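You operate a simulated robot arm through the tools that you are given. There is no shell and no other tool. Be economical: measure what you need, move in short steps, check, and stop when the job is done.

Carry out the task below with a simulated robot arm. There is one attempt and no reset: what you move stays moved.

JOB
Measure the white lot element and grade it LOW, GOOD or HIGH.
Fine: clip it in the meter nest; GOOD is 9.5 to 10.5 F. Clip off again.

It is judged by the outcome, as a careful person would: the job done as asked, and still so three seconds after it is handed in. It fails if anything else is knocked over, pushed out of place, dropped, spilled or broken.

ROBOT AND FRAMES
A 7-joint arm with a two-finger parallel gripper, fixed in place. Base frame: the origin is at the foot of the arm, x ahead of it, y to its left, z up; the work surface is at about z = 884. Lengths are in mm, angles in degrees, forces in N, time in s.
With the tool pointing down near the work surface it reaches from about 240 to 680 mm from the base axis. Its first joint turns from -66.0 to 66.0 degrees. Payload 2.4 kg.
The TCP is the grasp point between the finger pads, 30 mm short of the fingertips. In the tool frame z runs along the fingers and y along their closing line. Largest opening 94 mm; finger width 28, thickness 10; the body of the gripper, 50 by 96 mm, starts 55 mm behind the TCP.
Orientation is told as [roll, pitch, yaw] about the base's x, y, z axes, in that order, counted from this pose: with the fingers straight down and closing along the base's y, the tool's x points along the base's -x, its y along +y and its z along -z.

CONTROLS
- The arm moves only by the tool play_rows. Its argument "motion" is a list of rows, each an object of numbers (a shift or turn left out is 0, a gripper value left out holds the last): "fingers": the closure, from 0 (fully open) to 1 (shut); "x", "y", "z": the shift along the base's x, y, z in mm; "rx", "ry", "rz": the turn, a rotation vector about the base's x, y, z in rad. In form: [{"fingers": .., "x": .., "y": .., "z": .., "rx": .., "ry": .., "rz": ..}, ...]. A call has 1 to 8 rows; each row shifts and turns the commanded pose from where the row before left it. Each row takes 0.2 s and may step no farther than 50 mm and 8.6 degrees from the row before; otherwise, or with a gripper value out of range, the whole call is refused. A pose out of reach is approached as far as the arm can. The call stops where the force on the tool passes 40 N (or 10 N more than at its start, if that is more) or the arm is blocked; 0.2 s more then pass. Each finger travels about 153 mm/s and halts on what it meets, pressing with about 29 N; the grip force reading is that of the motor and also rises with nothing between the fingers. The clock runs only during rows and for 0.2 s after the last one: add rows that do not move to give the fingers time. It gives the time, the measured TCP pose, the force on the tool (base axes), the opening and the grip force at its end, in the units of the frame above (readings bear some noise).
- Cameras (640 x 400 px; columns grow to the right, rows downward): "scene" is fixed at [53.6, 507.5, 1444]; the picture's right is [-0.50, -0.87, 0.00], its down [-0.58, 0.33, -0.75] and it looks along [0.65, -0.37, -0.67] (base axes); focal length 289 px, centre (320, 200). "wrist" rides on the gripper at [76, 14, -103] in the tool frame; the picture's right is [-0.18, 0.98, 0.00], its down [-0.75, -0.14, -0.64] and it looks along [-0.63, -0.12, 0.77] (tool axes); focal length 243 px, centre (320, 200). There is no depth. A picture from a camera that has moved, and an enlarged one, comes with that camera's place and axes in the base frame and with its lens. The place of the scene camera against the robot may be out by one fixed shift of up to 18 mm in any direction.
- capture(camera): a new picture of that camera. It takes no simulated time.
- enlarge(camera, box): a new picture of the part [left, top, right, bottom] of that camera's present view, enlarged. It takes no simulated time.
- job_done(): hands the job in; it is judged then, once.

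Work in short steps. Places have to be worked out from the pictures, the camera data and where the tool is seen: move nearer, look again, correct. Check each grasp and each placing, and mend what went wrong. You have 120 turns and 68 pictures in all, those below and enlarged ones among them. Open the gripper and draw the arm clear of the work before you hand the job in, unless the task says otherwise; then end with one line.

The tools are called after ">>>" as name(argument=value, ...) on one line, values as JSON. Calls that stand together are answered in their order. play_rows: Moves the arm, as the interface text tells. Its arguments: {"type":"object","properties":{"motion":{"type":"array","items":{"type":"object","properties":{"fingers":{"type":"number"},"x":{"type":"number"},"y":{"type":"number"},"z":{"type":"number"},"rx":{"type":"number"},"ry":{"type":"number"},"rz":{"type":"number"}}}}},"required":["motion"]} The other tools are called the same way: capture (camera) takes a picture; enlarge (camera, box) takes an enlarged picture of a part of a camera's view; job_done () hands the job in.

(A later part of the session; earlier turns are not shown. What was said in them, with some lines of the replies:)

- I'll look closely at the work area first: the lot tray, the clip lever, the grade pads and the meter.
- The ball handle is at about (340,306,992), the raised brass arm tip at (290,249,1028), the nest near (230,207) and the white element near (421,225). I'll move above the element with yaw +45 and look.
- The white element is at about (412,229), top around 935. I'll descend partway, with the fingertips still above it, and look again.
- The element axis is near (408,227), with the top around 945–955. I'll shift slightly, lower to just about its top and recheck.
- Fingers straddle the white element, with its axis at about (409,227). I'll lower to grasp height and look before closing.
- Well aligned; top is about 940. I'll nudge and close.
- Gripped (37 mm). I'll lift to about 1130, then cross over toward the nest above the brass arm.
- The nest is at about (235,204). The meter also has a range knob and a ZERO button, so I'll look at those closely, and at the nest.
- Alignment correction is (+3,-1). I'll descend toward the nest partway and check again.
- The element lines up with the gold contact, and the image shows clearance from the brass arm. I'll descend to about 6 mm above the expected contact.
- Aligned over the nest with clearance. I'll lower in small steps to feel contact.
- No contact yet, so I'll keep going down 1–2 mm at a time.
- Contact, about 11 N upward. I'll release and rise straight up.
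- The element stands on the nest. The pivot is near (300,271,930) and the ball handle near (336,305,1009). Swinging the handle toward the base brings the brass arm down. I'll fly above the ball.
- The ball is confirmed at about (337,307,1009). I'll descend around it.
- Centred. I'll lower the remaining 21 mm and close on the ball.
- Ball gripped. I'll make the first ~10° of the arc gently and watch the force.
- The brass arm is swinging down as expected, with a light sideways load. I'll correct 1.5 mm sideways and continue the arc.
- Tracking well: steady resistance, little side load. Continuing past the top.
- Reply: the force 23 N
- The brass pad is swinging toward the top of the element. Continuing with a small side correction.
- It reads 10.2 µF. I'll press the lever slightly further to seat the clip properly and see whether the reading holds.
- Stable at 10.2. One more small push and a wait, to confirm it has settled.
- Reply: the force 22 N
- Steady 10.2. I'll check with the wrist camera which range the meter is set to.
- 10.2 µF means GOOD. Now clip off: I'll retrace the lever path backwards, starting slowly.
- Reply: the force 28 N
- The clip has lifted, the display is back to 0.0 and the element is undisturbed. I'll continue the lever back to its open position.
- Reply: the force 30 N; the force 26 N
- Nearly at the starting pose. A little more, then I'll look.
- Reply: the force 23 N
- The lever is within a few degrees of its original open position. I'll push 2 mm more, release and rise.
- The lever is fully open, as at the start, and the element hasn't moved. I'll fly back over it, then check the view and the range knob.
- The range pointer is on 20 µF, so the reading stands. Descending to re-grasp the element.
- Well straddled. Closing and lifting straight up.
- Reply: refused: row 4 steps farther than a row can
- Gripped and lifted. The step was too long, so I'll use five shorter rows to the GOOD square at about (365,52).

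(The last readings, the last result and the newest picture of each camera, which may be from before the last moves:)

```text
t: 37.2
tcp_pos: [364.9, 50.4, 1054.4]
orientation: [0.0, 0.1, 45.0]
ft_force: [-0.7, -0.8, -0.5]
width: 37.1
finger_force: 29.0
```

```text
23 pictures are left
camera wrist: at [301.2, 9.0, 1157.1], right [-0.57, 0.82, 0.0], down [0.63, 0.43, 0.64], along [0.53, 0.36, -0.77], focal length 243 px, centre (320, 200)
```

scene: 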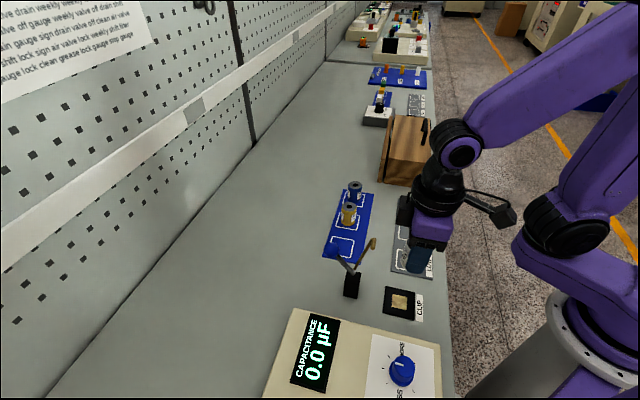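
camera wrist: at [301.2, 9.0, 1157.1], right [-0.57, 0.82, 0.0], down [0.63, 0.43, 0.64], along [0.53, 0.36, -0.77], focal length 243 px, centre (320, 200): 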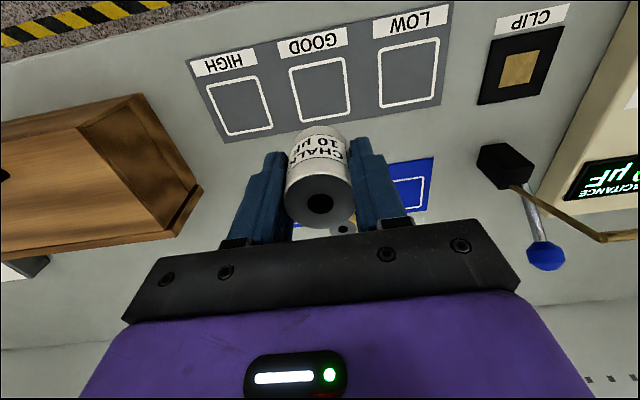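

The GOOD square's centre is at about (363.5,52). I'll descend to just above the pad.

>>> play_rows(motion=[{"x": -1.2, "y": 1.4, "z": -40}, {"z": -40}, {"z": -30}, {"z": -15}, {}])

>>> capture(camera="wrist")

>>> enlarge(camera="scene", box=[360, 180, 460, 280])

```text
t: 38.4
tcp_pos: [363.1, 51.9, 929.6]
orientation: [0.0, 0.0, 45.0]
ft_force: [0.4, -1.2, -0.8]
width: 37.0
finger_force: 29.0
```

```text
22 pictures are left
camera wrist: at [299.8, 9.9, 1032.9], right [-0.57, 0.82, 0.0], down [0.63, 0.43, 0.64], along [0.53, 0.36, -0.77], focal length 243 px, centre (320, 200)
```

wrist: 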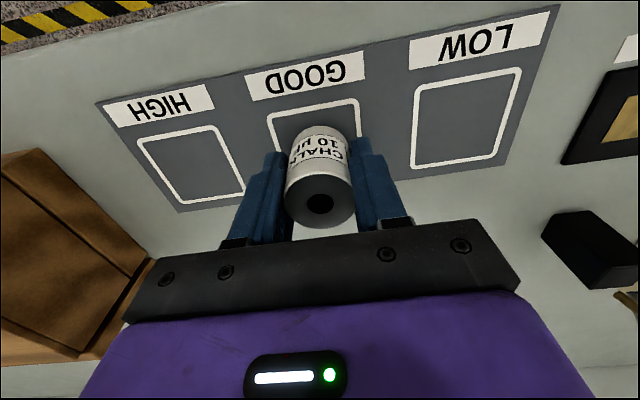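

```text
4.00 times, centred on (410, 230) of scene
camera zoom: at [53.6, 507.5, 1444.0], right [-0.5, -0.87, 0.0], down [-0.58, 0.33, -0.75], along [0.65, -0.37, -0.67], focal length 1156 px, centre (-40, 80)
```

zoom: 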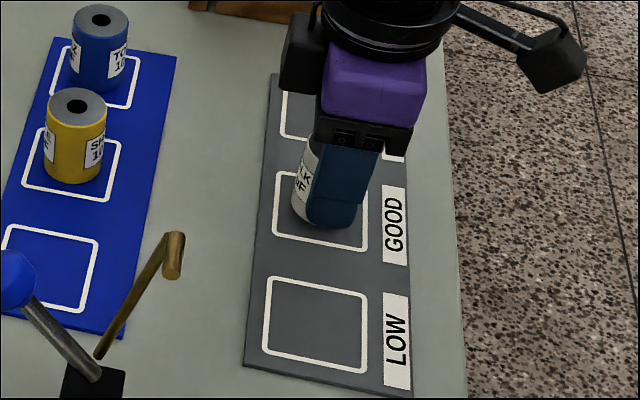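

The element is centred over the GOOD square. I'll lower in small steps to contact.

>>> play_rows(motion=[{"z": -3}, {"z": -1.5}, {}])

>>> play_rows(motion=[{"z": -1.5}, {}])

>>> play_rows(motion=[{"z": -1}, {}])

```text
t: 39.2
tcp_pos: [361.9, 52.9, 926.2]
orientation: [-0.1, 0.0, 45.1]
ft_force: [0.5, 0.6, -0.9]
width: 37.0
finger_force: 29.4
```

```text
t: 39.8
tcp_pos: [363.5, 53.4, 923.9]
orientation: [0.0, 0.1, 45.0]
ft_force: [-2.4, 0.1, 15.2]
width: 36.8
finger_force: 29.3
```

```text
t: 40.4
tcp_pos: [364.3, 53.6, 923.5]
orientation: [0.0, -0.2, 45.0]
ft_force: [0.2, 0.8, 16.3]
width: 37.0
finger_force: 28.8
```

Contact with the pad. I'll back off slightly, release, rise and check.

>>> play_rows(motion=[{"z": 1.5}, {"fingers": 0.25}, {}, {"z": 15}, {"z": 40}, {"z": 45}, {"z": 45}, {}])

>>> play_rows(motion=[{"x": 20, "y": -25, "z": 30, "fingers": 0}, {"x": 20, "y": -25, "z": 30}, {"z": 30}, {}])

>>> capture(camera="scene")

>>> enlarge(camera="scene", box=[310, 160, 470, 330])

>>> capture(camera="wrist")

```text
t: 42.2
tcp_pos: [363.2, 52.7, 1068.0]
orientation: [0.0, 0.0, 45.1]
ft_force: [0.0, -1.2, 0.1]
width: 70.6
finger_force: 0.0
```

```text
t: 43.2
tcp_pos: [403.1, 2.3, 1160.3]
orientation: [0.0, -0.1, 45.2]
ft_force: [0.0, 0.4, 0.7]
width: 94.0
finger_force: 0.1
```

```text
20 pictures are left
```

scene: 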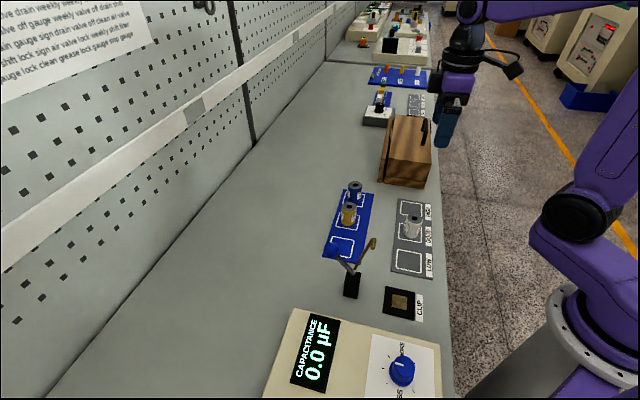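

```text
2.35 times, centred on (390, 245) of scene
camera zoom: at [53.6, 507.5, 1444.0], right [-0.5, -0.87, 0.0], down [-0.58, 0.33, -0.75], along [0.65, -0.37, -0.67], focal length 680 px, centre (155, 94)
```

zoom: 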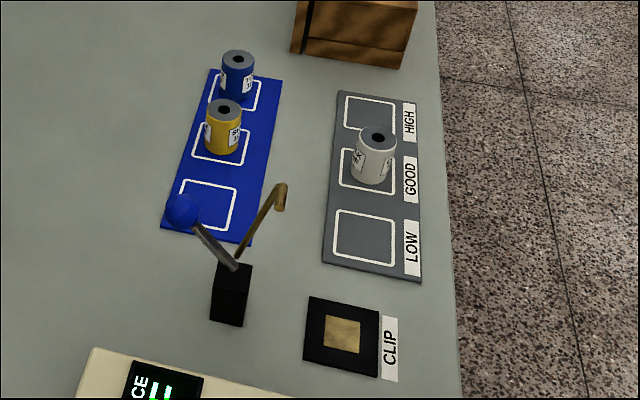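

```text
18 pictures are left
camera wrist: at [340.5, -40.1, 1261.9], right [-0.57, 0.82, 0.0], down [0.63, 0.43, 0.64], along [0.53, 0.36, -0.77], focal length 243 px, centre (320, 200)
```

wrist: 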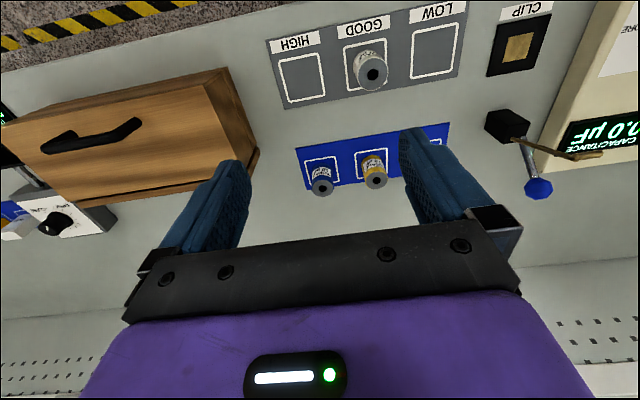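

The white element stands upright inside the GOOD square, the clip is off, the other elements are untouched, and the gripper is open and clear. Handing in.

>>> job_done()

```text
The job is handed in.
```

The white element measured 10.2 µF on the 20 µF range, so I graded it GOOD: it stands in the GOOD square and the clip is off again.
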